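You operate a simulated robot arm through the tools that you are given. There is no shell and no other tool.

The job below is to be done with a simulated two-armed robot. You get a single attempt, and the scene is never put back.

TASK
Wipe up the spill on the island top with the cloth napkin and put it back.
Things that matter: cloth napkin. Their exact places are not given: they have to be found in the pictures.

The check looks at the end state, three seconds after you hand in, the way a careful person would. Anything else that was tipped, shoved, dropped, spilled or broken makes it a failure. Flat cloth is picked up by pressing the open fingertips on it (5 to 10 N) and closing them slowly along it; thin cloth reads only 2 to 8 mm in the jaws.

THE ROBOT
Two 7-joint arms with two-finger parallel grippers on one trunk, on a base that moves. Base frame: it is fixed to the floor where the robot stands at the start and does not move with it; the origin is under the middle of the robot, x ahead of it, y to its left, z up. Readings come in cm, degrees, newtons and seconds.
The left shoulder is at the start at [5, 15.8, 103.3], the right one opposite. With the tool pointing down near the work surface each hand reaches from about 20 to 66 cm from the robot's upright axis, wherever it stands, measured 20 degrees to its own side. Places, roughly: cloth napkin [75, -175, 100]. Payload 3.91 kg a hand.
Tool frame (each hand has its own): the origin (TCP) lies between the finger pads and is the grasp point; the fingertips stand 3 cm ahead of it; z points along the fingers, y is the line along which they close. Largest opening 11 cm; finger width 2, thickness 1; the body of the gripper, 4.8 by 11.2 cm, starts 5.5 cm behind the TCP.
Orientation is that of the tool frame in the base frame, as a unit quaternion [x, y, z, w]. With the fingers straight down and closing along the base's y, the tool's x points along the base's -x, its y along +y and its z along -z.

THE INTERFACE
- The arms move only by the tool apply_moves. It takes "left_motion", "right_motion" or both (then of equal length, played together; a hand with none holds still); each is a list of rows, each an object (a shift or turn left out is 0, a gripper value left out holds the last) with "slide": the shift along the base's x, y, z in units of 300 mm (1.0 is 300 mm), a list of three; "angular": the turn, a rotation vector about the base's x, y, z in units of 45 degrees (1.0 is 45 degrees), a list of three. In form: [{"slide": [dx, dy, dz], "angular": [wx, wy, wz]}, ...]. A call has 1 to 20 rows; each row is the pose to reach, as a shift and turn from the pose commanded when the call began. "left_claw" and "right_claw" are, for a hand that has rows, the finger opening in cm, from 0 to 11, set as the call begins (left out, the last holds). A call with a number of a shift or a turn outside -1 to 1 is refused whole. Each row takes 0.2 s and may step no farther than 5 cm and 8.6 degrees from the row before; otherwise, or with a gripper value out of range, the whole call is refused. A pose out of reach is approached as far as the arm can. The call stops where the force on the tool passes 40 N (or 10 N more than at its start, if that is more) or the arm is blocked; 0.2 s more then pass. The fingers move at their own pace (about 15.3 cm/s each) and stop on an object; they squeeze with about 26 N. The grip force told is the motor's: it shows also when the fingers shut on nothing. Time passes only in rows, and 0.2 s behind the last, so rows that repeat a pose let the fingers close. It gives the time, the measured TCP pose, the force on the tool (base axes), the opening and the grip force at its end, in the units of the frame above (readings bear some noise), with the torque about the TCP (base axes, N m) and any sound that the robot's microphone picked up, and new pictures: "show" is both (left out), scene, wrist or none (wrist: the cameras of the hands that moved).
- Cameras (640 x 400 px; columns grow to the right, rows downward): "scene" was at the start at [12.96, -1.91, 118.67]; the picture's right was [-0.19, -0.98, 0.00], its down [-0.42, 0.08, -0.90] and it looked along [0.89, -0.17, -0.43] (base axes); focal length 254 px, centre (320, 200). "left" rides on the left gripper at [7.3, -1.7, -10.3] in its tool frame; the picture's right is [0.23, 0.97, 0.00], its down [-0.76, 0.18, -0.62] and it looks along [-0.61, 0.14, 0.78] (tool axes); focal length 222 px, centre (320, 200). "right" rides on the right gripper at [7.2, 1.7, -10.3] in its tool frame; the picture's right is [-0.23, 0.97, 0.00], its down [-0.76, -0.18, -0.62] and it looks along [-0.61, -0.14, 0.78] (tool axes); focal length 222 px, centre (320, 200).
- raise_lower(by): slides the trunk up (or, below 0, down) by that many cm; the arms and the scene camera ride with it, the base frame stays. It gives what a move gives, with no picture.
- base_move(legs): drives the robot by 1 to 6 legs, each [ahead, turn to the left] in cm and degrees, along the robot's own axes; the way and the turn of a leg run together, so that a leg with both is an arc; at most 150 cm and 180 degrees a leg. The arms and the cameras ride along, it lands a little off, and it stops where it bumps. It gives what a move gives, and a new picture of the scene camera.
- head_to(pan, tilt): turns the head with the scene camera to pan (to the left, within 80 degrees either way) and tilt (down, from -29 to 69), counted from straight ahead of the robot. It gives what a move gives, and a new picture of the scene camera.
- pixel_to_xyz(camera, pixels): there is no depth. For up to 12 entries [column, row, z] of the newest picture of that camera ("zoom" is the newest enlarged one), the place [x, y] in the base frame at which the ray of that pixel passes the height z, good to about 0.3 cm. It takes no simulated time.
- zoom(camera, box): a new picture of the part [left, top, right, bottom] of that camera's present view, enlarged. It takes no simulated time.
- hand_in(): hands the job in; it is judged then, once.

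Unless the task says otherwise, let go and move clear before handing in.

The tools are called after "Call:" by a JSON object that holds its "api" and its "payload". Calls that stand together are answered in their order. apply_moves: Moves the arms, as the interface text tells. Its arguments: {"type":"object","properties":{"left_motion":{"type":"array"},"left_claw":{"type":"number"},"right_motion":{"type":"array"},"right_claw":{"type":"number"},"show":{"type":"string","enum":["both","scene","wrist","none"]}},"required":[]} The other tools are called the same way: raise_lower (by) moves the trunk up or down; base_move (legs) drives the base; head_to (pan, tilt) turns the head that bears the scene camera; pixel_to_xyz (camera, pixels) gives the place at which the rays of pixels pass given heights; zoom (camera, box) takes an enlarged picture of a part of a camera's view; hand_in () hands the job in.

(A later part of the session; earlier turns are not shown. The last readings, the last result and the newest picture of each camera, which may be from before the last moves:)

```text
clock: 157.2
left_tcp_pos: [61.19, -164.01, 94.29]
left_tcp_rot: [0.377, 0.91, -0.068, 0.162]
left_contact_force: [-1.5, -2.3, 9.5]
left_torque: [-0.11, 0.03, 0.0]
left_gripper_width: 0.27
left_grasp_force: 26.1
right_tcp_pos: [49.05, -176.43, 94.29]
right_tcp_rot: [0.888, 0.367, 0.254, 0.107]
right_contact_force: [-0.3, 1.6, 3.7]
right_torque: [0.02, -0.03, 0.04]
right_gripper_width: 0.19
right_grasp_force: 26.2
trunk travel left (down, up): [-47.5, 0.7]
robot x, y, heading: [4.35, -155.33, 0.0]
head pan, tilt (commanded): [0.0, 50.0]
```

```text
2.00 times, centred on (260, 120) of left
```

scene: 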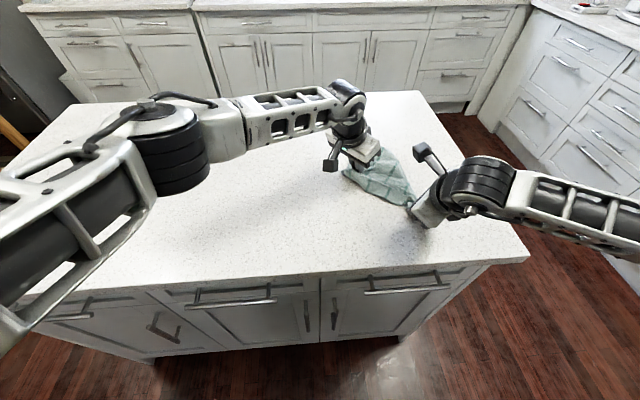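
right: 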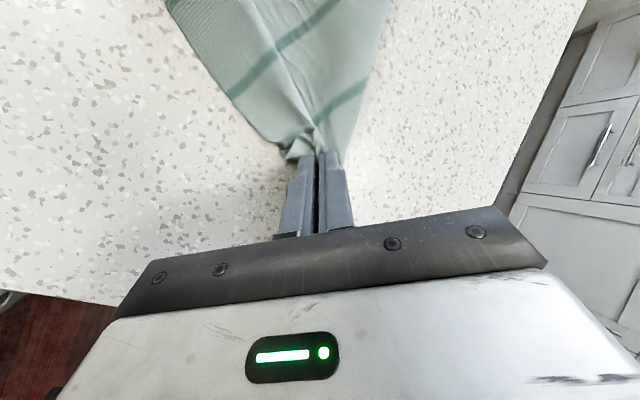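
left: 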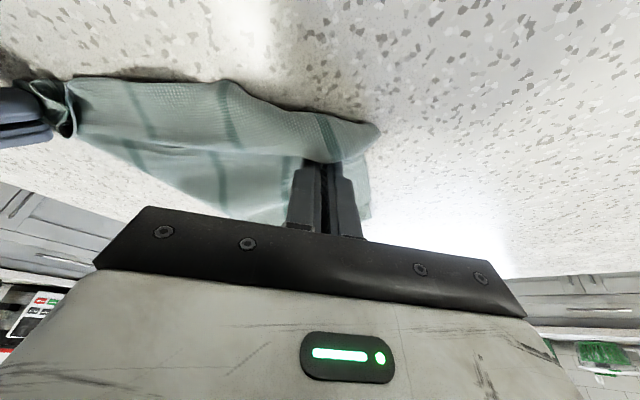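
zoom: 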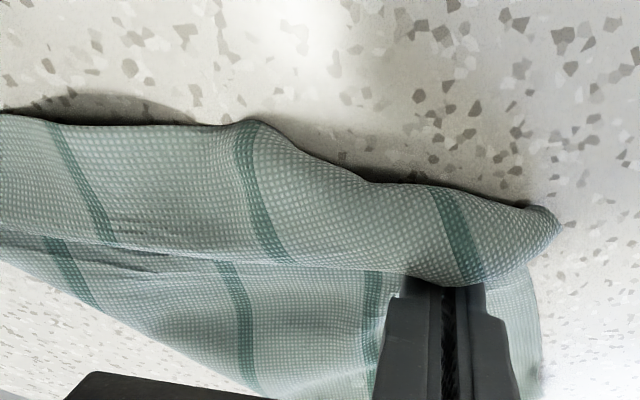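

Both corners are held (0.27 and 0.19 cm). I lift both hands together and line them up along y, about 17.5 cm apart, so the cloth hangs as a sheet.

Call:
{"api": "apply_moves", "payload": {"left_motion": [{"slide": [-0.047, 0.01, 0.124]}, {"slide": [-0.093, 0.02, 0.248]}, {"slide": [-0.14, 0.03, 0.371]}, {"slide": [-0.187, 0.04, 0.495]}, {"slide": [-0.233, 0.05, 0.619]}, {"slide": [-0.28, 0.06, 0.743]}, {"slide": [-0.327, 0.07, 0.866]}, {"slide": [-0.373, 0.083, 0.99]}, {"slide": [-0.373, 0.083, 0.99]}, {"slide": [-0.373, 0.083, 0.99]}], "right_motion": [{"slide": [0.004, -0.011, 0.124]}, {"slide": [0.008, -0.022, 0.248]}, {"slide": [0.013, -0.032, 0.371]}, {"slide": [0.017, -0.043, 0.495]}, {"slide": [0.021, -0.054, 0.619]}, {"slide": [0.025, -0.065, 0.743]}, {"slide": [0.029, -0.076, 0.866]}, {"slide": [0.033, -0.087, 0.99]}, {"slide": [0.033, -0.087, 0.99]}, {"slide": [0.033, -0.087, 0.99]}], "show": "both"}}

Call:
{"api": "head_to", "payload": {"pan": -12, "tilt": 25}}

```text
clock: 159.4
left_tcp_pos: [49.99, -161.29, 123.84]
left_tcp_rot: [0.377, 0.91, -0.067, 0.161]
left_contact_force: [0.1, -3.3, -0.7]
left_torque: [-0.14, -0.04, -0.01]
left_gripper_width: 0.24
left_grasp_force: 26.3
right_tcp_pos: [50.2, -178.83, 124.39]
right_tcp_rot: [0.889, 0.368, 0.253, 0.105]
right_contact_force: [-0.8, 3.9, -0.1]
right_torque: [0.13, 0.0, 0.04]
right_gripper_width: 0.2
right_grasp_force: 25.6
trunk travel left (down, up): [-47.5, 0.7]
robot x, y, heading: [4.28, -155.0, -0.1]
head pan, tilt (commanded): [0.0, 50.0]
```

scene: 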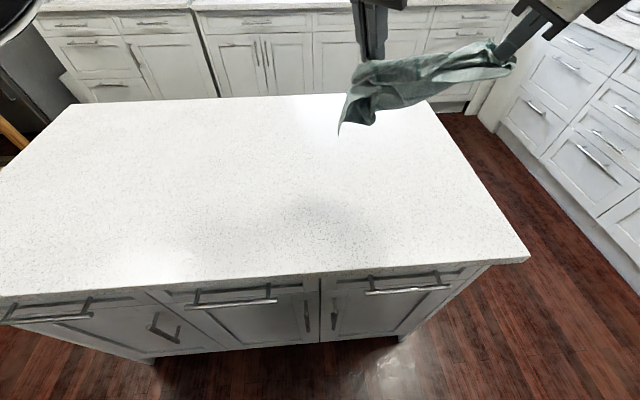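
right: 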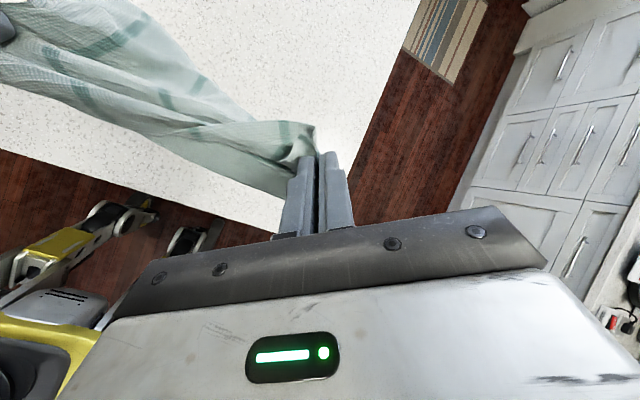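
left: 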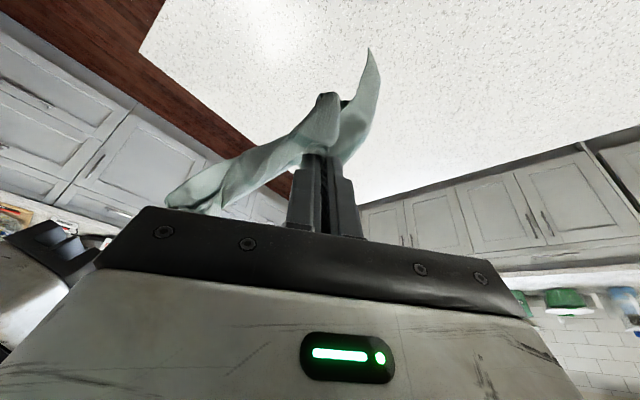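

```text
clock: 160.3
left_tcp_pos: [49.97, -161.26, 123.8]
left_tcp_rot: [0.377, 0.91, -0.068, 0.161]
left_contact_force: [0.8, -3.7, 0.0]
left_torque: [-0.08, -0.03, 0.0]
left_gripper_width: 0.25
left_grasp_force: 25.3
right_tcp_pos: [50.28, -178.83, 124.3]
right_tcp_rot: [0.888, 0.368, 0.254, 0.105]
right_contact_force: [-0.9, 4.3, -0.3]
right_torque: [0.1, 0.0, 0.02]
right_gripper_width: 0.19
right_grasp_force: 25.9
trunk travel left (down, up): [-47.5, 0.7]
robot x, y, heading: [3.86, -154.76, 0.0]
head pan, tilt (commanded): [-12.0, 25.0]
```

scene: 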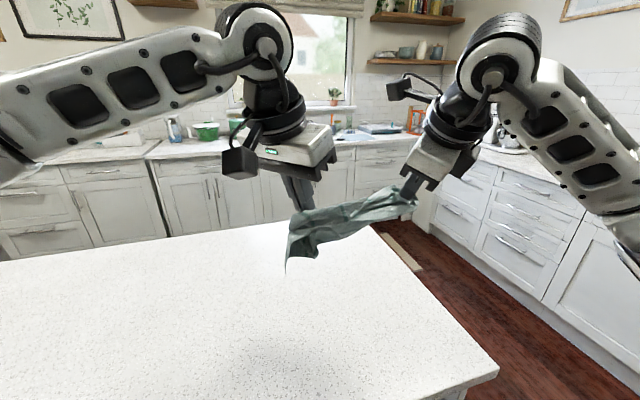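

Call:
{"api": "zoom", "payload": {"camera": "scene", "box": [260, 150, 440, 290]}}

Call:
{"api": "zoom", "payload": {"camera": "right", "box": [0, 0, 340, 212]}}

Call:
{"api": "zoom", "payload": {"camera": "left", "box": [140, 30, 420, 230]}}

```text
2.86 times, centred on (350, 220) of scene
```

zoom: 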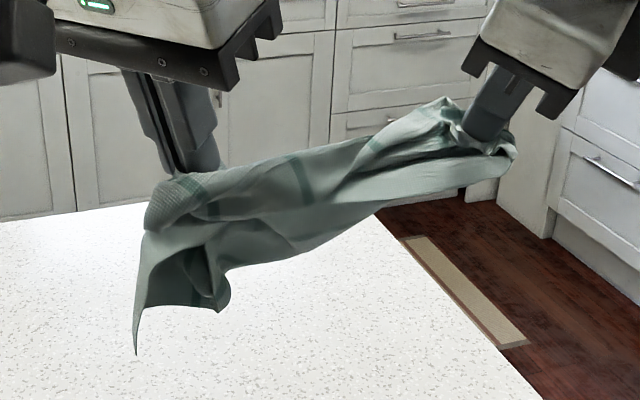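

```text
1.88 times, centred on (170, 106) of right
```

zoom: 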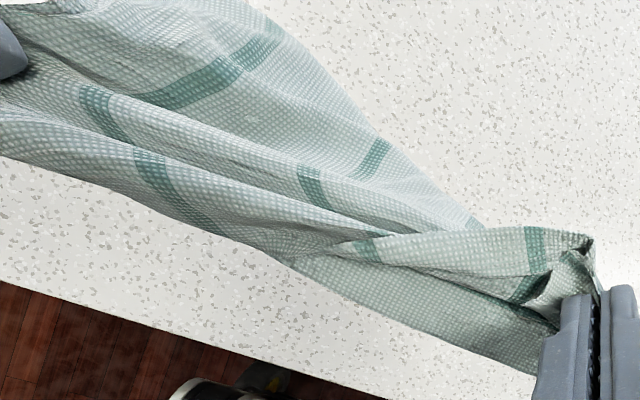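

```text
2.00 times, centred on (280, 130) of left
```

zoom: 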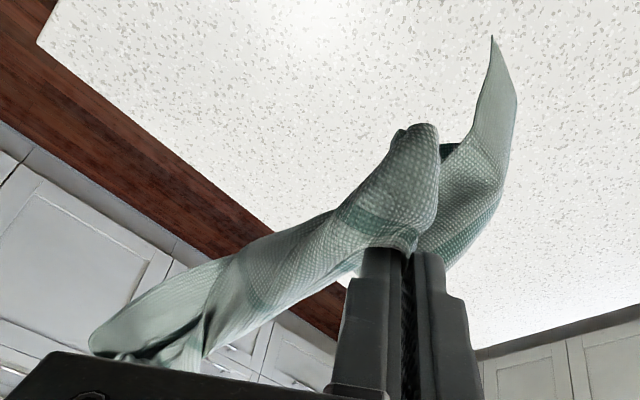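

The cloth is stretched taut (about 4 N between hands) and its folds don't drop. I ease the hands 2.5 cm together to let gravity open it.

Call:
{"api": "apply_moves", "payload": {"right_motion": [{"slide": [0, 0.04, 0]}, {"slide": [0, 0.08, 0]}, {"slide": [0, 0.08, 0]}, {"slide": [0, 0.08, 0]}, {"slide": [0, 0.08, 0]}], "show": "scene"}}

Call:
{"api": "zoom", "payload": {"camera": "scene", "box": [260, 150, 440, 290]}}

```text
clock: 161.5
left_tcp_pos: [49.94, -161.33, 123.83]
left_tcp_rot: [0.377, 0.909, -0.067, 0.161]
left_contact_force: [0.5, 0.8, 0.7]
left_torque: [-0.02, -0.03, -0.04]
left_gripper_width: 0.24
left_grasp_force: 26.2
right_tcp_pos: [50.25, -176.48, 124.14]
right_tcp_rot: [0.888, 0.368, 0.254, 0.106]
right_contact_force: [-0.1, -0.8, 0.0]
right_torque: [0.0, -0.01, 0.01]
right_gripper_width: 0.21
right_grasp_force: 26.4
trunk travel left (down, up): [-47.5, 0.7]
robot x, y, heading: [4.07, -154.83, 0.2]
head pan, tilt (commanded): [-12.0, 25.0]
```

scene: 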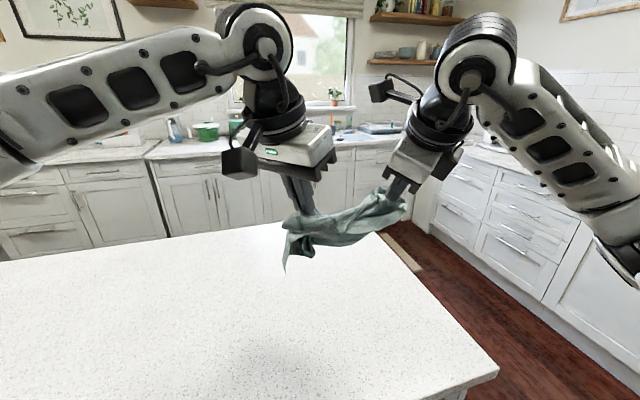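

```text
2.86 times, centred on (350, 220) of scene
```

zoom: 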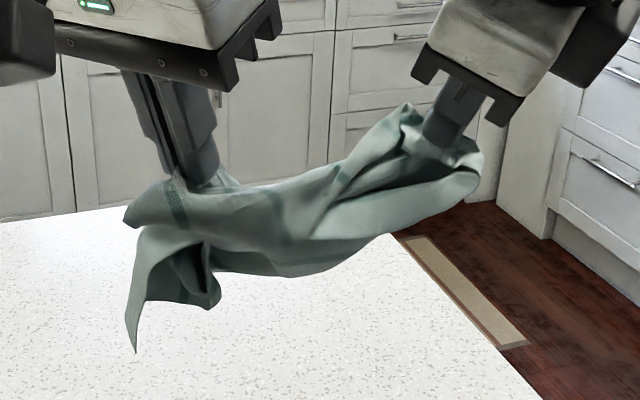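

The left pinch took several layers, so the cloth can't open. I release the left grip, letting the cloth hang from the right-held corner again, and retreat the left hand.

Call:
{"api": "apply_moves", "payload": {"left_claw": 5, "left_motion": [{"slide": [0, 0, 0]}, {"slide": [0, 0, 0]}, {"slide": [-0.02, 0.08, 0.08]}, {"slide": [-0.05, 0.2, 0.12]}, {"slide": [-0.08, 0.34, 0.14]}, {"slide": [-0.12, 0.48, 0.14]}, {"slide": [-0.16, 0.62, 0.1]}, {"slide": [-0.2, 0.76, 0.05]}], "right_motion": [{"slide": [0, 0, 0]}, {"slide": [0, 0, 0]}, {"slide": [0, 0, 0.04]}, {"slide": [0, 0, 0.1]}, {"slide": [0, 0, 0.2]}, {"slide": [0, 0, 0.3]}, {"slide": [0, 0, 0.35]}, {"slide": [0, 0, 0.35]}], "show": "both"}}

Call:
{"api": "zoom", "payload": {"camera": "scene", "box": [280, 110, 480, 330]}}

```text
clock: 163.3
left_tcp_pos: [44.04, -138.21, 125.37]
left_tcp_rot: [0.377, 0.91, -0.067, 0.162]
left_contact_force: [0.3, -0.1, -0.7]
left_torque: [-0.01, 0.01, -0.01]
left_gripper_width: 5.02
left_grasp_force: 0.1
right_tcp_pos: [50.13, -176.45, 134.75]
right_tcp_rot: [0.888, 0.367, 0.255, 0.107]
right_contact_force: [-0.4, -0.1, -0.1]
right_torque: [-0.03, -0.03, -0.02]
right_gripper_width: 0.21
right_grasp_force: 26.5
trunk travel left (down, up): [-47.5, 0.7]
robot x, y, heading: [4.13, -154.93, 0.3]
head pan, tilt (commanded): [-12.0, 25.0]
```

scene: 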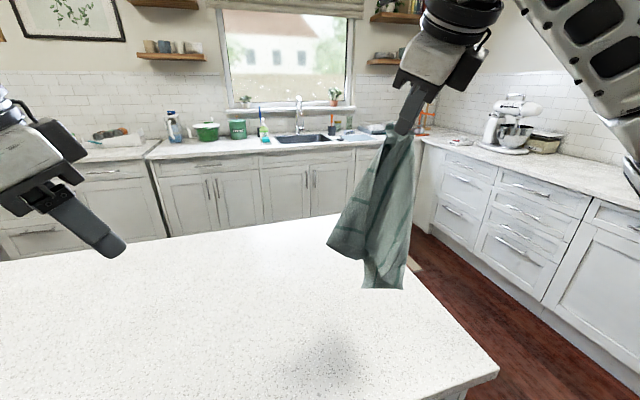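
right: 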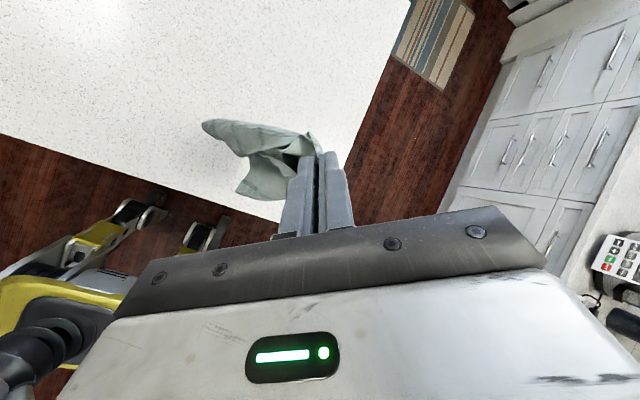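
left: 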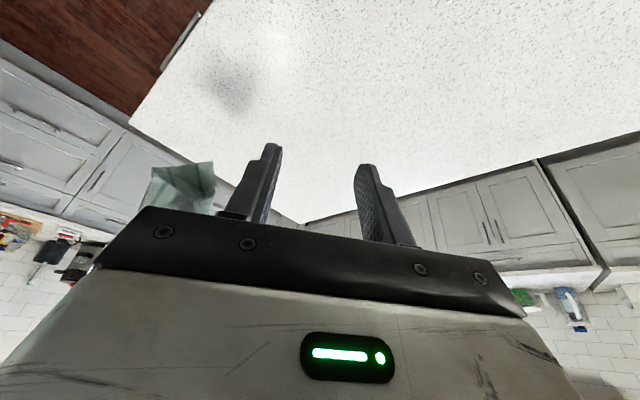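

```text
1.82 times, centred on (380, 220) of scene
```

zoom: 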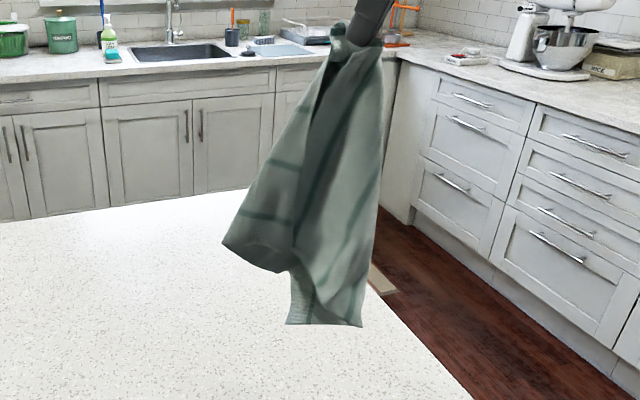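

The cloth now hangs with its opening toward the robot and both free corners flared apart, which is good. I yaw the gripper +90° so the opening faces −y, for a lay-down with a +y pull right over the original spot.

Call:
{"api": "apply_moves", "payload": {"right_motion": [{"angular": [0, 0, 0.17]}, {"angular": [0, 0, 0.34]}, {"angular": [0, 0, 0.51]}, {"angular": [0, 0, 0.68]}, {"angular": [0, 0, 0.85]}, {"angular": [0, 0, 1.0]}], "show": "scene"}}

Call:
{"api": "zoom", "payload": {"camera": "scene", "box": [280, 110, 480, 330]}}

```text
clock: 164.7
left_tcp_pos: [44.02, -138.37, 125.32]
left_tcp_rot: [0.377, 0.909, -0.066, 0.161]
left_contact_force: [0.5, -1.3, 0.6]
left_torque: [-0.01, 0.02, 0.02]
left_gripper_width: 5.01
left_grasp_force: 0.0
right_tcp_pos: [50.17, -176.58, 134.65]
right_tcp_rot: [0.679, 0.68, 0.275, 0.0]
right_contact_force: [0.9, 0.2, -0.5]
right_torque: [0.0, 0.0, -0.05]
right_gripper_width: 0.19
right_grasp_force: 26.1
trunk travel left (down, up): [-47.5, 0.7]
robot x, y, heading: [4.17, -154.98, -0.1]
head pan, tilt (commanded): [-12.0, 25.0]
```

scene: 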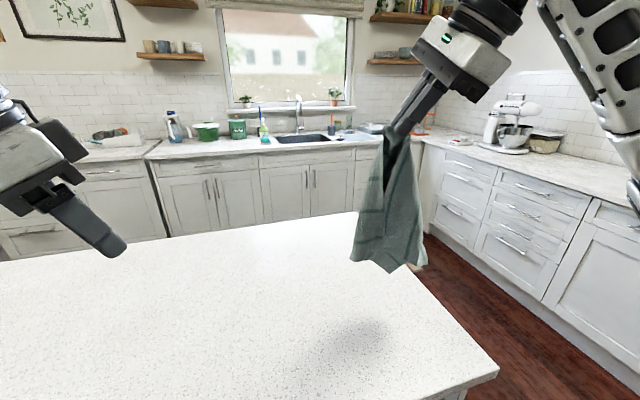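

```text
1.82 times, centred on (380, 220) of scene
```

zoom: 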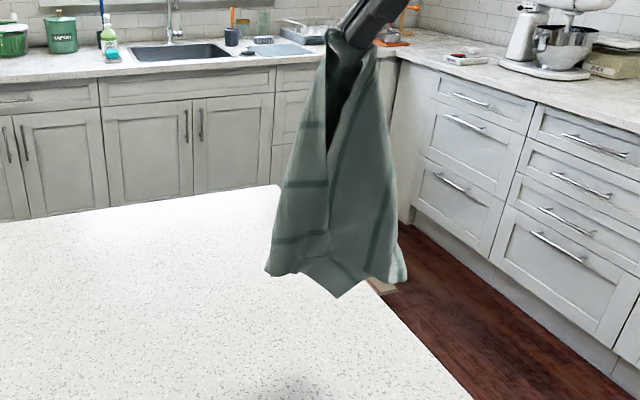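

Call:
{"api": "apply_moves", "payload": {"right_motion": [{"angular": [0, 0, 0.17]}, {"angular": [0, 0, 0.34]}, {"angular": [0, 0, 0.51]}, {"angular": [0, 0, 0.68]}, {"angular": [0, 0, 0.85]}, {"angular": [0, 0, 1.0]}, {"angular": [0, 0, 1.0]}], "show": "scene"}}

Call:
{"api": "zoom", "payload": {"camera": "scene", "box": [280, 110, 480, 330]}}

```text
clock: 166.3
left_tcp_pos: [43.92, -138.42, 125.41]
left_tcp_rot: [0.376, 0.91, -0.067, 0.16]
left_contact_force: [0.3, 0.4, -0.4]
left_torque: [0.03, 0.03, 0.0]
left_gripper_width: 5.03
left_grasp_force: 0.0
right_tcp_pos: [50.19, -176.53, 134.57]
right_tcp_rot: [0.367, 0.889, 0.253, -0.105]
right_contact_force: [0.7, -1.1, -0.9]
right_torque: [-0.02, 0.0, -0.03]
right_gripper_width: 0.19
right_grasp_force: 25.7
trunk travel left (down, up): [-47.5, 0.7]
robot x, y, heading: [4.02, -155.05, -0.2]
head pan, tilt (commanded): [-12.0, 25.0]
```

scene: 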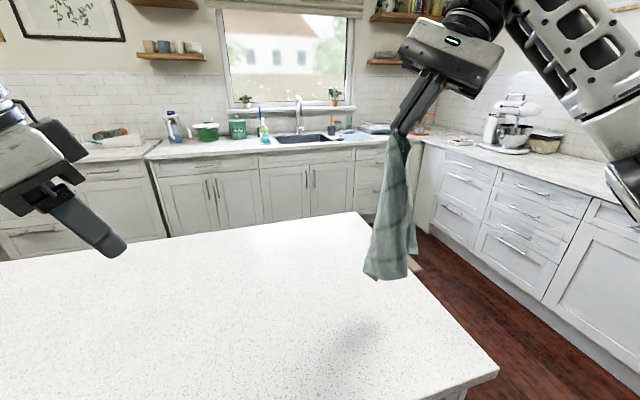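

```text
1.82 times, centred on (380, 220) of scene
```

zoom: 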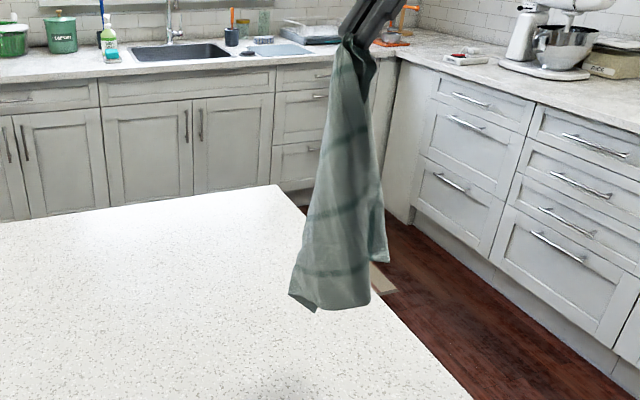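

Call:
{"api": "apply_moves", "payload": {"right_motion": [{"angular": [0, 0, 0.17]}, {"angular": [0, 0, 0.34]}, {"angular": [0, 0, 0.51]}, {"angular": [0, 0, 0.68]}, {"angular": [0, 0, 0.85]}, {"angular": [0, 0, 1.0]}, {"angular": [0, 0, 1.0]}, {"angular": [0, 0, 1.0]}], "left_motion": [{"slide": [0, 0.05, 0], "angular": [0, 0, 0.17]}, {"slide": [0, 0.1, 0], "angular": [0, 0, 0.34]}, {"slide": [0, 0.15, 0], "angular": [0, 0, 0.51]}, {"slide": [0, 0.2, 0], "angular": [0, 0, 0.68]}, {"slide": [0, 0.25, 0], "angular": [0, 0, 0.85]}, {"slide": [0, 0.3, 0], "angular": [0, 0, 1.0]}, {"slide": [0, 0.35, 0], "angular": [0, 0, 1.0]}, {"slide": [0, 0.4, 0], "angular": [0, 0, 1.0]}], "show": "scene"}}

Call:
{"api": "apply_moves", "payload": {"left_motion": [{"slide": [0, 0, 0], "angular": [-0.17, 0, 0]}, {"slide": [0, 0, 0], "angular": [-0.34, 0, 0]}, {"slide": [0, 0, 0], "angular": [-0.51, 0, 0]}, {"slide": [0, 0, 0], "angular": [-0.68, 0, 0]}, {"slide": [0, 0, 0], "angular": [-0.85, 0, 0]}, {"slide": [0, 0, 0], "angular": [-1.0, 0, 0]}], "show": "wrist"}}

Call:
{"api": "zoom", "payload": {"camera": "scene", "box": [280, 110, 480, 330]}}

```text
clock: 168.1
left_tcp_pos: [44.11, -126.52, 125.52]
left_tcp_rot: [-0.002, 0.985, 0.0, 0.174]
left_contact_force: [-0.2, 0.2, 0.2]
left_torque: [0.02, 0.04, 0.0]
left_gripper_width: 5.01
left_grasp_force: 0.1
right_tcp_pos: [48.68, -176.49, 133.89]
right_tcp_rot: [-0.001, 0.962, 0.195, -0.193]
right_contact_force: [0.2, 0.6, -0.2]
right_torque: [0.04, 0.0, -0.01]
right_gripper_width: 0.18
right_grasp_force: 25.7
right hand out of reach, approached as far as the arm can: row 6, 7, 8
trunk travel left (down, up): [-47.5, 0.7]
robot x, y, heading: [4.32, -154.73, 0.1]
head pan, tilt (commanded): [-12.0, 25.0]
```

scene: 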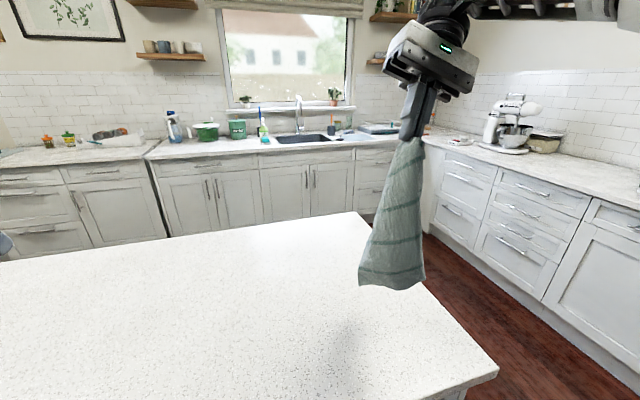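

```text
clock: 169.5
left_tcp_pos: [44.04, -126.56, 125.46]
left_tcp_rot: [-0.066, 0.909, -0.379, 0.161]
left_contact_force: [-1.0, 0.2, 0.3]
left_torque: [-0.01, -0.01, -0.01]
left_gripper_width: 5.02
left_grasp_force: 0.2
right_tcp_pos: [48.77, -176.39, 133.87]
right_tcp_rot: [0.0, 0.962, 0.195, -0.193]
right_contact_force: [-0.1, 0.2, 0.0]
right_torque: [0.0, 0.06, -0.01]
right_gripper_width: 0.18
right_grasp_force: 26.4
trunk travel left (down, up): [-47.5, 0.7]
robot x, y, heading: [4.18, -154.87, 0.1]
head pan, tilt (commanded): [-12.0, 25.0]
```

left: 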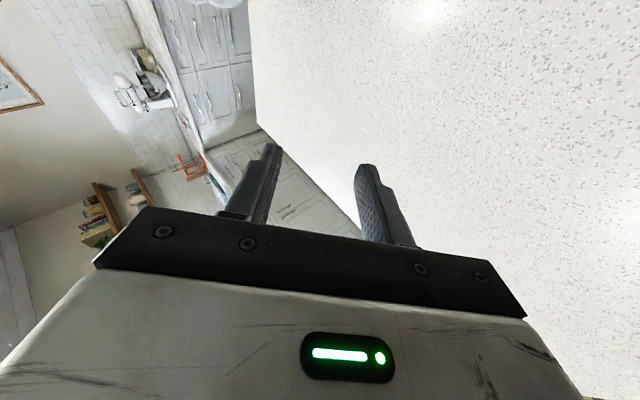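

```text
1.82 times, centred on (380, 220) of scene
```

zoom: 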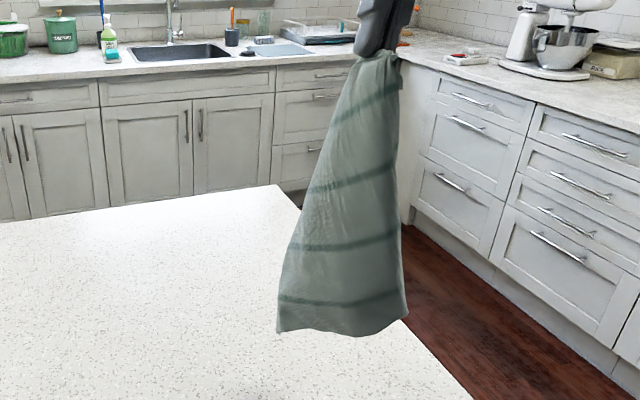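

The view shows one panel with horizontal stripes facing me. To know where the cone opens I turn the left wrist camera to look along −y at the hanging cloth.

Call:
{"api": "apply_moves", "payload": {"left_motion": [{"slide": [0, 0.02, -0.03], "angular": [-0.17, 0, 0]}, {"slide": [0, 0.04, -0.06], "angular": [-0.34, 0, 0]}, {"slide": [0, 0.05, -0.1], "angular": [-0.51, 0, 0]}, {"slide": [0, 0.05, -0.14], "angular": [-0.68, 0, 0]}, {"slide": [0, 0.05, -0.18], "angular": [-0.85, 0, 0]}, {"slide": [0, 0.05, -0.2], "angular": [-1.0, 0, 0]}], "show": "wrist"}}

Call:
{"api": "zoom", "payload": {"camera": "left", "box": [120, 0, 440, 200]}}

```text
clock: 171.1
left_tcp_pos: [41.94, -122.67, 114.78]
left_tcp_rot: [-0.199, 0.742, -0.634, 0.086]
left_contact_force: [0.7, -0.6, 0.4]
left_torque: [-0.02, -0.01, -0.01]
left_gripper_width: 5.01
left_grasp_force: 0.2
left hand out of reach, approached as far as the arm can: row 4, 5, 6
right_tcp_pos: [48.92, -176.44, 133.74]
right_tcp_rot: [0.0, 0.962, 0.194, -0.194]
right_contact_force: [0.2, -0.3, 0.4]
right_torque: [0.0, 0.03, -0.02]
right_gripper_width: 0.19
right_grasp_force: 26.0
trunk travel left (down, up): [-47.5, 0.7]
robot x, y, heading: [4.34, -155.14, 0.1]
head pan, tilt (commanded): [-12.0, 25.0]
stopped in row 6 (left hand): the arm was blocked; the commanded pose is now the measured one
```

left: 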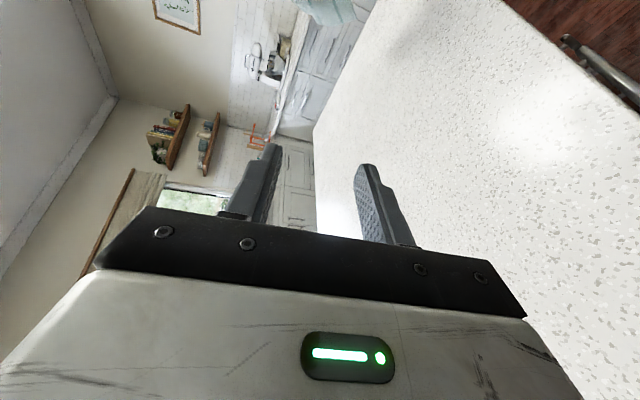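

```text
2.00 times, centred on (280, 100) of left
```

zoom: 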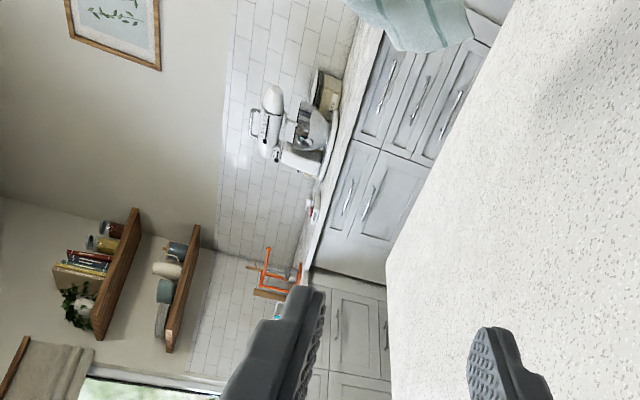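

That wrist view is limited, so I use another approach: the stripe panel facing me should go down first, leaving the other wing on top where it can be pulled out. I straighten the right tool, then carry the cloth outward.

Call:
{"api": "apply_moves", "payload": {"right_motion": [{"slide": [0.03, 0.03, 0], "angular": [-0.1, -0.099, 0]}, {"slide": [0.06, 0.06, 0], "angular": [-0.2, -0.198, 0]}, {"slide": [0.09, 0.09, 0], "angular": [-0.3, -0.297, 0]}, {"slide": [0.12, 0.12, 0], "angular": [-0.4, -0.396, 0]}, {"slide": [0.15, 0.15, 0], "angular": [-0.502, -0.495, 0]}], "left_motion": [{"slide": [0, 0.05, 0.05], "angular": [0.17, 0, 0]}, {"slide": [0, 0.1, 0.1], "angular": [0.34, 0, 0]}, {"slide": [-0.05, 0.15, 0.15], "angular": [0.51, 0, 0]}, {"slide": [-0.1, 0.2, 0.2], "angular": [0.68, 0, 0]}, {"slide": [-0.15, 0.2, 0.2], "angular": [0.85, 0, 0]}], "show": "none"}}

Call:
{"api": "apply_moves", "payload": {"right_motion": [{"slide": [0.1, 0.02, -0.02], "angular": [0, -0.13, 0]}, {"slide": [0.2, 0.04, -0.05], "angular": [0, -0.26, 0]}, {"slide": [0.3, 0.06, -0.08], "angular": [0, -0.39, 0]}, {"slide": [0.4, 0.08, -0.12], "angular": [0, -0.52, 0]}, {"slide": [0.5, 0.1, -0.16], "angular": [0, -0.66, 0]}, {"slide": [0.58, 0.12, -0.2], "angular": [0, -0.8, 0]}, {"slide": [0.64, 0.13, -0.22], "angular": [0, -0.95, 0]}, {"slide": [0.66, 0.13, -0.22], "angular": [0, -1.0, 0]}, {"slide": [0.66, 0.13, -0.22], "angular": [0, -1.0, 0]}], "show": "scene"}}

Call:
{"api": "zoom", "payload": {"camera": "scene", "box": [220, 90, 420, 310]}}

```text
clock: 172.3
left_tcp_pos: [37.17, -116.57, 120.67]
left_tcp_rot: [-0.161, 0.909, -0.355, 0.146]
left_contact_force: [0.2, -1.0, 0.3]
left_torque: [-0.01, -0.01, -0.02]
left_gripper_width: 5.01
left_grasp_force: 0.0
right_tcp_pos: [53.18, -171.99, 133.81]
right_tcp_rot: [0.0, 1.0, 0.0, -0.001]
right_contact_force: [0.7, -0.6, 0.3]
right_torque: [-0.01, -0.02, -0.02]
right_gripper_width: 0.19
right_grasp_force: 25.7
trunk travel left (down, up): [-47.5, 0.7]
robot x, y, heading: [4.09, -154.94, 0.2]
head pan, tilt (commanded): [-12.0, 25.0]
```

```text
clock: 174.3
left_tcp_pos: [37.01, -116.59, 120.63]
left_tcp_rot: [-0.16, 0.909, -0.356, 0.146]
left_contact_force: [0.2, 0.3, -0.1]
left_torque: [-0.01, -0.03, 0.0]
left_gripper_width: 5.03
left_grasp_force: 0.1
right_tcp_pos: [73.19, -168.26, 127.21]
right_tcp_rot: [0.0, 0.925, 0.0, 0.381]
right_contact_force: [0.8, 0.7, -0.2]
right_torque: [0.03, 0.0, 0.0]
right_gripper_width: 0.18
right_grasp_force: 26.0
trunk travel left (down, up): [-47.5, 0.7]
robot x, y, heading: [4.25, -155.03, 0.1]
head pan, tilt (commanded): [-12.0, 25.0]
```

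scene: 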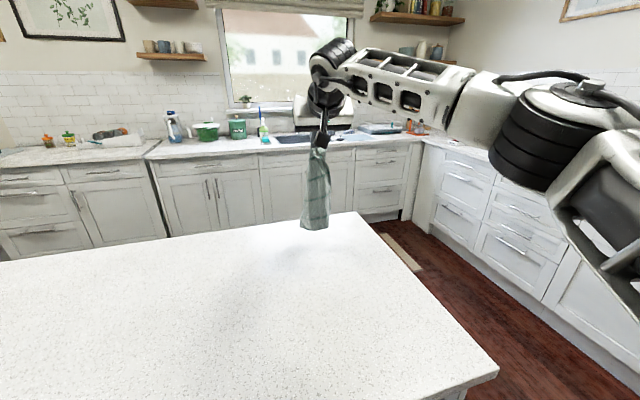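

```text
1.82 times, centred on (320, 200) of scene
```

zoom: 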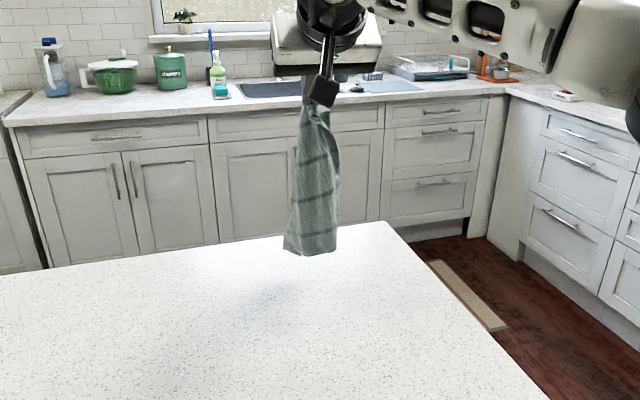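

The cloth hangs at (73,−168) with its striped panel toward me. I lower it straight down to anchor the far edge, then pull toward me (−x) while lowering.

Call:
{"api": "apply_moves", "payload": {"right_motion": [{"slide": [0, 0, -0.1]}, {"slide": [0, 0, -0.2]}, {"slide": [0, 0, -0.3]}, {"slide": [0, 0, -0.4]}, {"slide": [-0.03, 0, -0.45]}, {"slide": [-0.1, 0, -0.47], "angular": [0, 0.03, 0]}, {"slide": [-0.18, 0, -0.5], "angular": [0, 0.06, 0]}, {"slide": [-0.26, 0, -0.54], "angular": [0, 0.09, 0]}, {"slide": [-0.34, 0, -0.6], "angular": [0, 0.12, 0]}, {"slide": [-0.42, 0, -0.66], "angular": [0, 0.15, 0]}, {"slide": [-0.5, 0, -0.74], "angular": [0, 0.18, 0]}, {"slide": [-0.58, 0, -0.82], "angular": [0, 0.21, 0]}, {"slide": [-0.66, 0, -0.9], "angular": [0, 0.24, 0]}, {"slide": [-0.74, 0, -0.98], "angular": [0, 0.28, 0]}], "show": "scene"}}

Call:
{"api": "apply_moves", "payload": {"right_motion": [{"slide": [-0.05, 0, -0.05]}, {"slide": [-0.1, 0, -0.09]}, {"slide": [-0.15, 0, -0.1]}], "show": "wrist"}}

Call:
{"api": "head_to", "payload": {"pan": 0, "tilt": 50}}

```text
clock: 177.3
left_tcp_pos: [37.16, -116.49, 120.81]
left_tcp_rot: [-0.16, 0.909, -0.357, 0.145]
left_contact_force: [0.6, -0.1, -0.5]
left_torque: [0.01, -0.01, 0.0]
left_gripper_width: 5.0
left_grasp_force: 0.1
right_tcp_pos: [50.63, -168.06, 98.1]
right_tcp_rot: [0.0, 0.961, 0.0, 0.277]
right_contact_force: [-0.8, 0.0, -0.5]
right_torque: [0.05, -0.02, -0.04]
right_gripper_width: 0.19
right_grasp_force: 25.5
trunk travel left (down, up): [-47.5, 0.7]
robot x, y, heading: [4.15, -155.14, -0.1]
head pan, tilt (commanded): [-12.0, 25.0]
```

scene: 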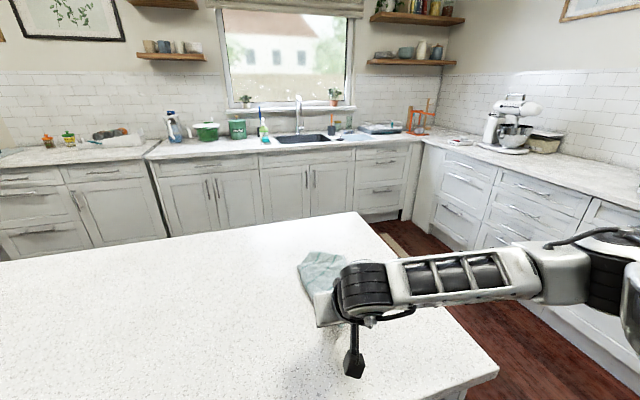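

```text
clock: 178.1
left_tcp_pos: [37.22, -116.55, 120.79]
left_tcp_rot: [-0.16, 0.909, -0.356, 0.146]
left_contact_force: [-0.4, 0.0, -0.7]
left_torque: [0.01, -0.02, -0.02]
left_gripper_width: 5.04
left_grasp_force: 0.0
right_tcp_pos: [46.23, -168.21, 94.92]
right_tcp_rot: [0.0, 0.961, 0.0, 0.277]
right_contact_force: [0.4, -0.1, 0.5]
right_torque: [0.02, -0.01, -0.02]
right_gripper_width: 0.21
right_grasp_force: 26.4
trunk travel left (down, up): [-47.5, 0.7]
robot x, y, heading: [4.35, -155.09, 0.1]
head pan, tilt (commanded): [-12.0, 25.0]
```

right: 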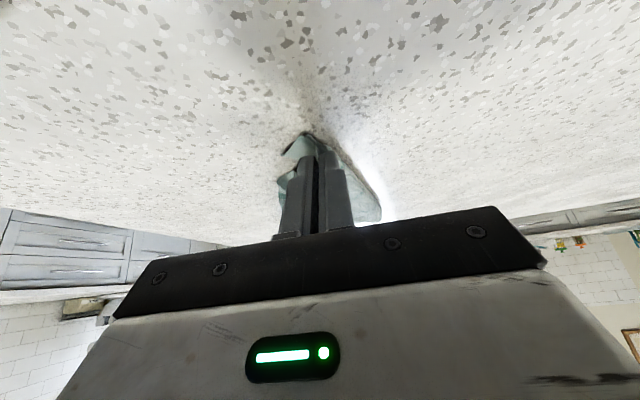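

```text
clock: 179.0
left_tcp_pos: [37.13, -116.51, 120.71]
left_tcp_rot: [-0.16, 0.909, -0.356, 0.146]
left_contact_force: [-0.1, 0.1, 0.8]
left_torque: [-0.01, 0.01, 0.0]
left_gripper_width: 4.99
left_grasp_force: 0.1
right_tcp_pos: [46.33, -168.19, 94.93]
right_tcp_rot: [-0.001, 0.961, 0.001, 0.277]
right_contact_force: [-0.7, -0.2, 0.4]
right_torque: [0.02, -0.01, 0.04]
right_gripper_width: 0.18
right_grasp_force: 25.9
trunk travel left (down, up): [-47.5, 0.7]
robot x, y, heading: [3.81, -155.34, -0.1]
head pan, tilt (commanded): [0.0, 50.0]
```

scene: 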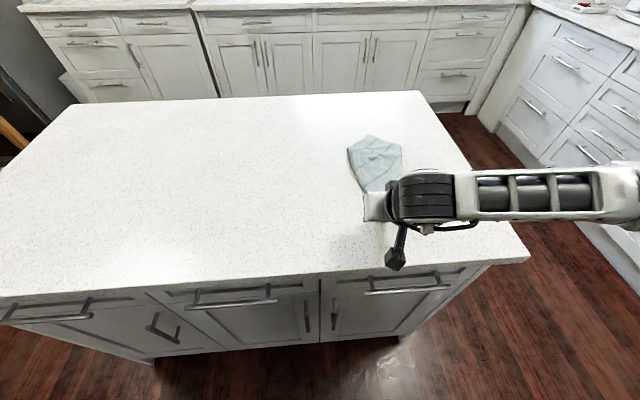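

Call:
{"api": "zoom", "payload": {"camera": "scene", "box": [320, 120, 430, 210]}}

Call:
{"api": "pixel_to_xyz", "payload": {"camera": "zoom", "pixels": [[285, 85, 91], [485, 140, 91], [165, 175, 91], [265, 400, 91], [430, 300, 91]]}}

```text
4.44 times, centred on (375, 165) of scene
```

zoom: 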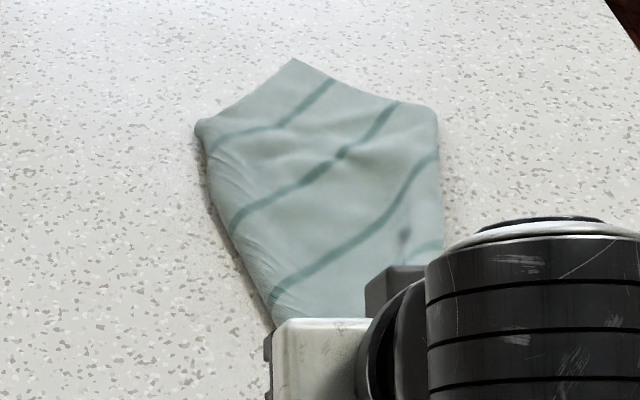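

```text
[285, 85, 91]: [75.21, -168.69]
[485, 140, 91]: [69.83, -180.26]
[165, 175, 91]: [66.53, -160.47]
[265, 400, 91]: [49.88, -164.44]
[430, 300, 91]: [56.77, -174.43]
```

The cloth lies with both side wings tucked underneath, so its opening faces the robot. Laying it with the opposite motion (away from me) will leave the wings on top; I lift it again over a spot nearer the middle.

Call:
{"api": "apply_moves", "payload": {"right_motion": [{"slide": [0, 0.03, 0.13]}, {"slide": [0, 0.08, 0.27]}, {"slide": [0, 0.15, 0.4]}, {"slide": [0, 0.22, 0.53]}, {"slide": [-0.02, 0.29, 0.66]}, {"slide": [-0.04, 0.36, 0.79]}, {"slide": [-0.06, 0.43, 0.92]}, {"slide": [-0.08, 0.5, 1.0]}, {"slide": [-0.1, 0.57, 1.0]}, {"slide": [-0.1, 0.6, 1.0]}, {"slide": [-0.1, 0.6, 1.0]}], "show": "none"}}

Call:
{"api": "head_to", "payload": {"pan": 0, "tilt": 30}}

Call:
{"api": "zoom", "payload": {"camera": "scene", "box": [220, 90, 420, 330]}}

```text
clock: 181.4
left_tcp_pos: [37.12, -116.47, 120.75]
left_tcp_rot: [-0.16, 0.909, -0.356, 0.145]
left_contact_force: [0.7, -0.2, 0.0]
left_torque: [0.0, 0.0, 0.01]
left_gripper_width: 5.01
left_grasp_force: 0.1
right_tcp_pos: [43.24, -150.13, 125.0]
right_tcp_rot: [0.001, 0.961, 0.0, 0.278]
right_contact_force: [-0.2, -0.3, 0.3]
right_torque: [0.05, 0.0, -0.03]
right_gripper_width: 0.17
right_grasp_force: 26.0
trunk travel left (down, up): [-47.5, 0.7]
robot x, y, heading: [3.92, -155.25, -0.0]
head pan, tilt (commanded): [0.0, 50.0]
```

```text
clock: 182.3
left_tcp_pos: [37.2, -116.61, 120.68]
left_tcp_rot: [-0.159, 0.909, -0.356, 0.146]
left_contact_force: [-0.2, 0.0, 0.0]
left_torque: [0.05, -0.02, -0.02]
left_gripper_width: 4.98
left_grasp_force: 0.1
right_tcp_pos: [43.19, -150.05, 125.08]
right_tcp_rot: [-0.001, 0.961, 0.001, 0.278]
right_contact_force: [-0.2, 0.6, -0.7]
right_torque: [0.04, -0.01, -0.02]
right_gripper_width: 0.16
right_grasp_force: 25.9
trunk travel left (down, up): [-47.5, 0.7]
robot x, y, heading: [4.26, -155.13, 0.2]
head pan, tilt (commanded): [0.0, 30.0]
```

scene: 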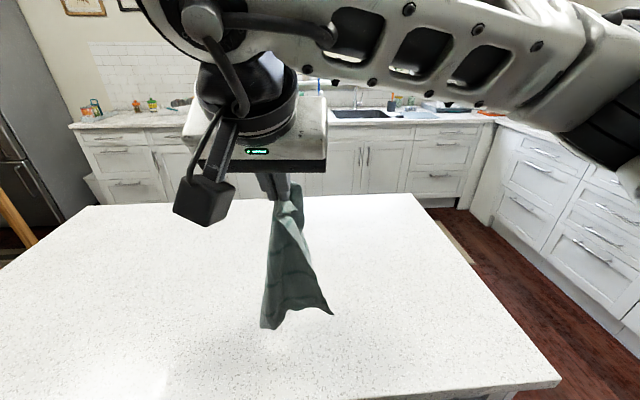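

```text
1.67 times, centred on (320, 210) of scene
```

zoom: 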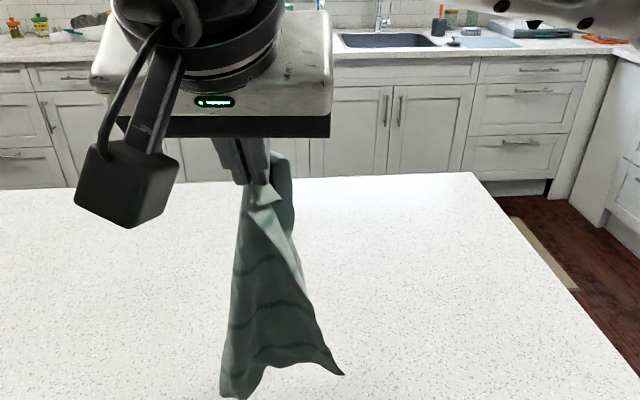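

The cloth hangs at (43,−150). I lower it to anchor its tip, then move away (+x) while lowering, so the wings end up on top.

Call:
{"api": "apply_moves", "payload": {"right_motion": [{"slide": [0, 0, -0.1]}, {"slide": [0, 0, -0.2]}, {"slide": [0, 0, -0.3]}, {"slide": [0, 0, -0.4]}, {"slide": [0.04, 0, -0.44]}, {"slide": [0.12, 0, -0.46]}, {"slide": [0.2, 0, -0.48]}, {"slide": [0.28, 0, -0.51]}, {"slide": [0.36, 0, -0.55]}, {"slide": [0.44, 0, -0.6]}, {"slide": [0.52, 0, -0.66]}, {"slide": [0.6, 0, -0.73]}, {"slide": [0.68, 0, -0.8]}, {"slide": [0.76, 0, -0.87]}, {"slide": [0.84, 0, -0.93]}, {"slide": [0.9, 0, -0.98]}], "show": "scene"}}

Call:
{"api": "head_to", "payload": {"pan": 0, "tilt": 50}}

Call:
{"api": "zoom", "payload": {"camera": "scene", "box": [230, 120, 390, 240]}}

```text
clock: 185.7
left_tcp_pos: [37.19, -116.4, 120.69]
left_tcp_rot: [-0.159, 0.909, -0.357, 0.146]
left_contact_force: [-0.2, 1.1, 0.3]
left_torque: [0.01, -0.01, 0.02]
left_gripper_width: 5.0
left_grasp_force: 0.2
right_tcp_pos: [69.81, -150.04, 95.86]
right_tcp_rot: [-0.001, 0.961, 0.001, 0.278]
right_contact_force: [0.0, 0.1, -0.3]
right_torque: [0.04, 0.0, 0.0]
right_gripper_width: 0.17
right_grasp_force: 25.8
right hand out of reach, approached as far as the arm can: row 16
trunk travel left (down, up): [-47.5, 0.7]
robot x, y, heading: [4.17, -155.06, -0.1]
head pan, tilt (commanded): [0.0, 30.0]
```

scene: 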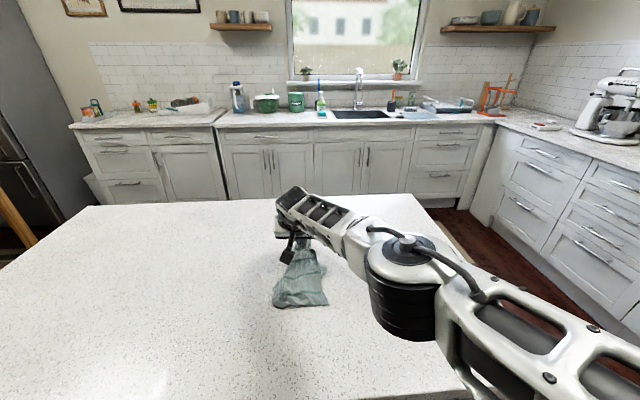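

```text
clock: 186.5
left_tcp_pos: [37.21, -116.47, 120.7]
left_tcp_rot: [-0.159, 0.909, -0.356, 0.146]
left_contact_force: [0.8, -0.1, -0.4]
left_torque: [0.02, -0.01, 0.0]
left_gripper_width: 5.01
left_grasp_force: 0.1
right_tcp_pos: [70.11, -150.1, 95.87]
right_tcp_rot: [0.0, 0.961, 0.0, 0.277]
right_contact_force: [0.3, 0.3, -0.9]
right_torque: [-0.01, 0.0, 0.0]
right_gripper_width: 0.18
right_grasp_force: 25.8
trunk travel left (down, up): [-47.5, 0.7]
robot x, y, heading: [4.16, -154.79, -0.1]
head pan, tilt (commanded): [0.0, 50.0]
```

scene: 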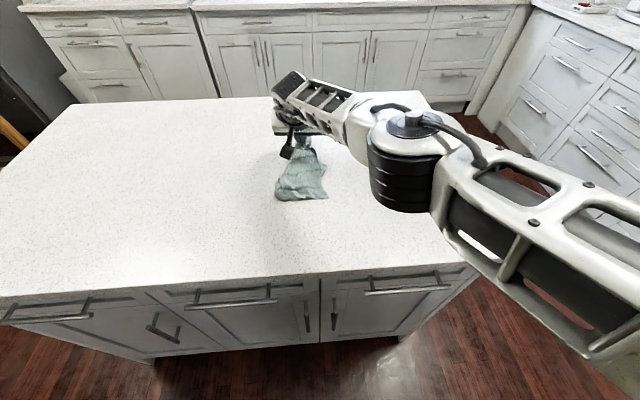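

```text
3.33 times, centred on (310, 180) of scene
```

zoom: 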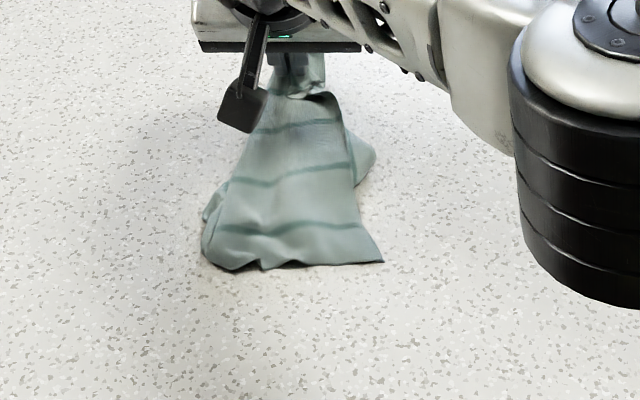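

The top layer's free corner P lies at zoom (383,262), with the fold on the left. I set corner S down, release it with the right hand, and retreat, so P can be flipped open to the left.

Call:
{"api": "apply_moves", "payload": {"right_motion": [{"slide": [0, 0, -0.025]}, {"slide": [0, 0, -0.04]}, {"slide": [0, 0, -0.04]}], "show": "none"}}

Call:
{"api": "apply_moves", "payload": {"right_claw": 1.5, "right_motion": [{"slide": [0, 0, 0]}, {"slide": [0, 0, 0]}, {"slide": [0, 0, 0.05]}, {"slide": [0, 0, 0.15]}, {"slide": [-0.03, -0.1, 0.25]}, {"slide": [-0.1, -0.22, 0.33]}, {"slide": [-0.18, -0.34, 0.4]}, {"slide": [-0.26, -0.46, 0.45]}, {"slide": [-0.36, -0.58, 0.5]}, {"slide": [-0.46, -0.7, 0.55]}, {"slide": [-0.56, -0.8, 0.6]}], "show": "scene"}}

Call:
{"api": "zoom", "payload": {"camera": "scene", "box": [250, 110, 370, 220]}}

```text
clock: 187.3
left_tcp_pos: [37.16, -116.48, 120.72]
left_tcp_rot: [-0.16, 0.909, -0.356, 0.145]
left_contact_force: [0.4, 0.1, -0.2]
left_torque: [-0.04, 0.01, 0.02]
left_gripper_width: 4.99
left_grasp_force: 0.0
right_tcp_pos: [69.71, -150.27, 94.42]
right_tcp_rot: [0.0, 0.96, 0.001, 0.278]
right_contact_force: [1.6, -0.1, 1.7]
right_torque: [0.01, -0.01, 0.02]
right_gripper_width: 0.17
right_grasp_force: 26.0
trunk travel left (down, up): [-47.5, 0.7]
robot x, y, heading: [4.31, -155.01, -0.0]
head pan, tilt (commanded): [0.0, 50.0]
```

```text
clock: 189.7
left_tcp_pos: [37.1, -116.48, 120.77]
left_tcp_rot: [-0.16, 0.909, -0.355, 0.146]
left_contact_force: [0.3, -0.1, -0.1]
left_torque: [0.02, -0.01, 0.01]
left_gripper_width: 5.02
left_grasp_force: 0.0
right_tcp_pos: [53.22, -174.32, 112.5]
right_tcp_rot: [0.0, 0.961, 0.0, 0.276]
right_contact_force: [-0.4, -0.4, 1.0]
right_torque: [-0.02, -0.01, -0.02]
right_gripper_width: 1.5
right_grasp_force: 0.1
trunk travel left (down, up): [-47.5, 0.7]
robot x, y, heading: [4.11, -155.06, 0.1]
head pan, tilt (commanded): [0.0, 50.0]
```

scene: 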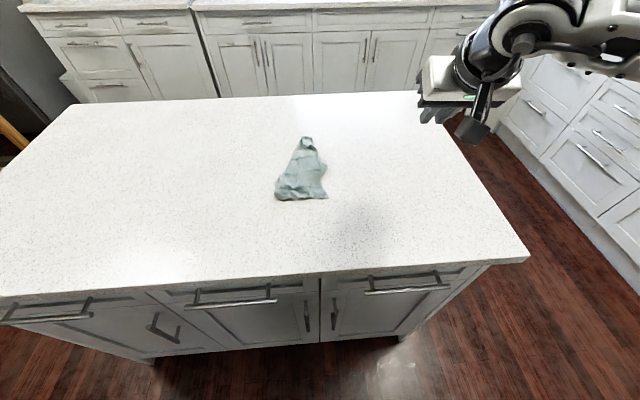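

```text
3.64 times, centred on (310, 165) of scene
```

zoom: 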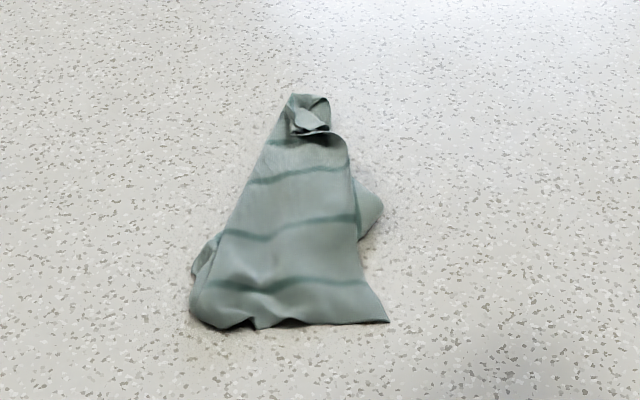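

Call:
{"api": "zoom", "payload": {"camera": "scene", "box": [268, 128, 336, 208]}}

Call:
{"api": "pixel_to_xyz", "payload": {"camera": "scene", "pixels": [[328.5, 198, 91], [301, 200, 91], [277, 197, 91], [275, 188, 91], [326, 168, 91], [306, 137, 91], [317, 150, 91], [303, 157, 92]]}}

```text
5.00 times, centred on (302, 168) of scene
```

zoom: 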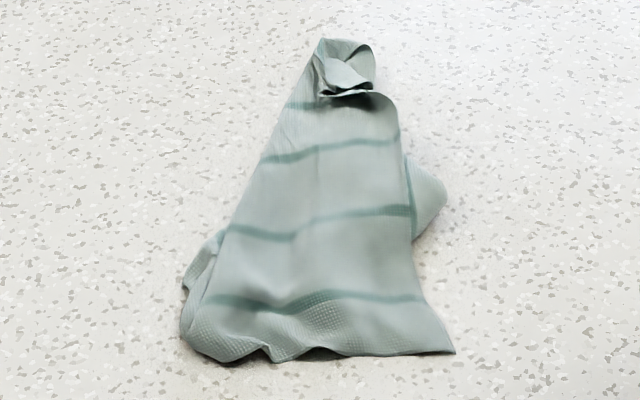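

```text
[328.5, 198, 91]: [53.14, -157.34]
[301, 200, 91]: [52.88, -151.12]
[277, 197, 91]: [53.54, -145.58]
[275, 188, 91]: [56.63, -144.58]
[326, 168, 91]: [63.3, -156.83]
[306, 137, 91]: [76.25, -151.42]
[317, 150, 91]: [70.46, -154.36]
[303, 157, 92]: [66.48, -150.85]
```

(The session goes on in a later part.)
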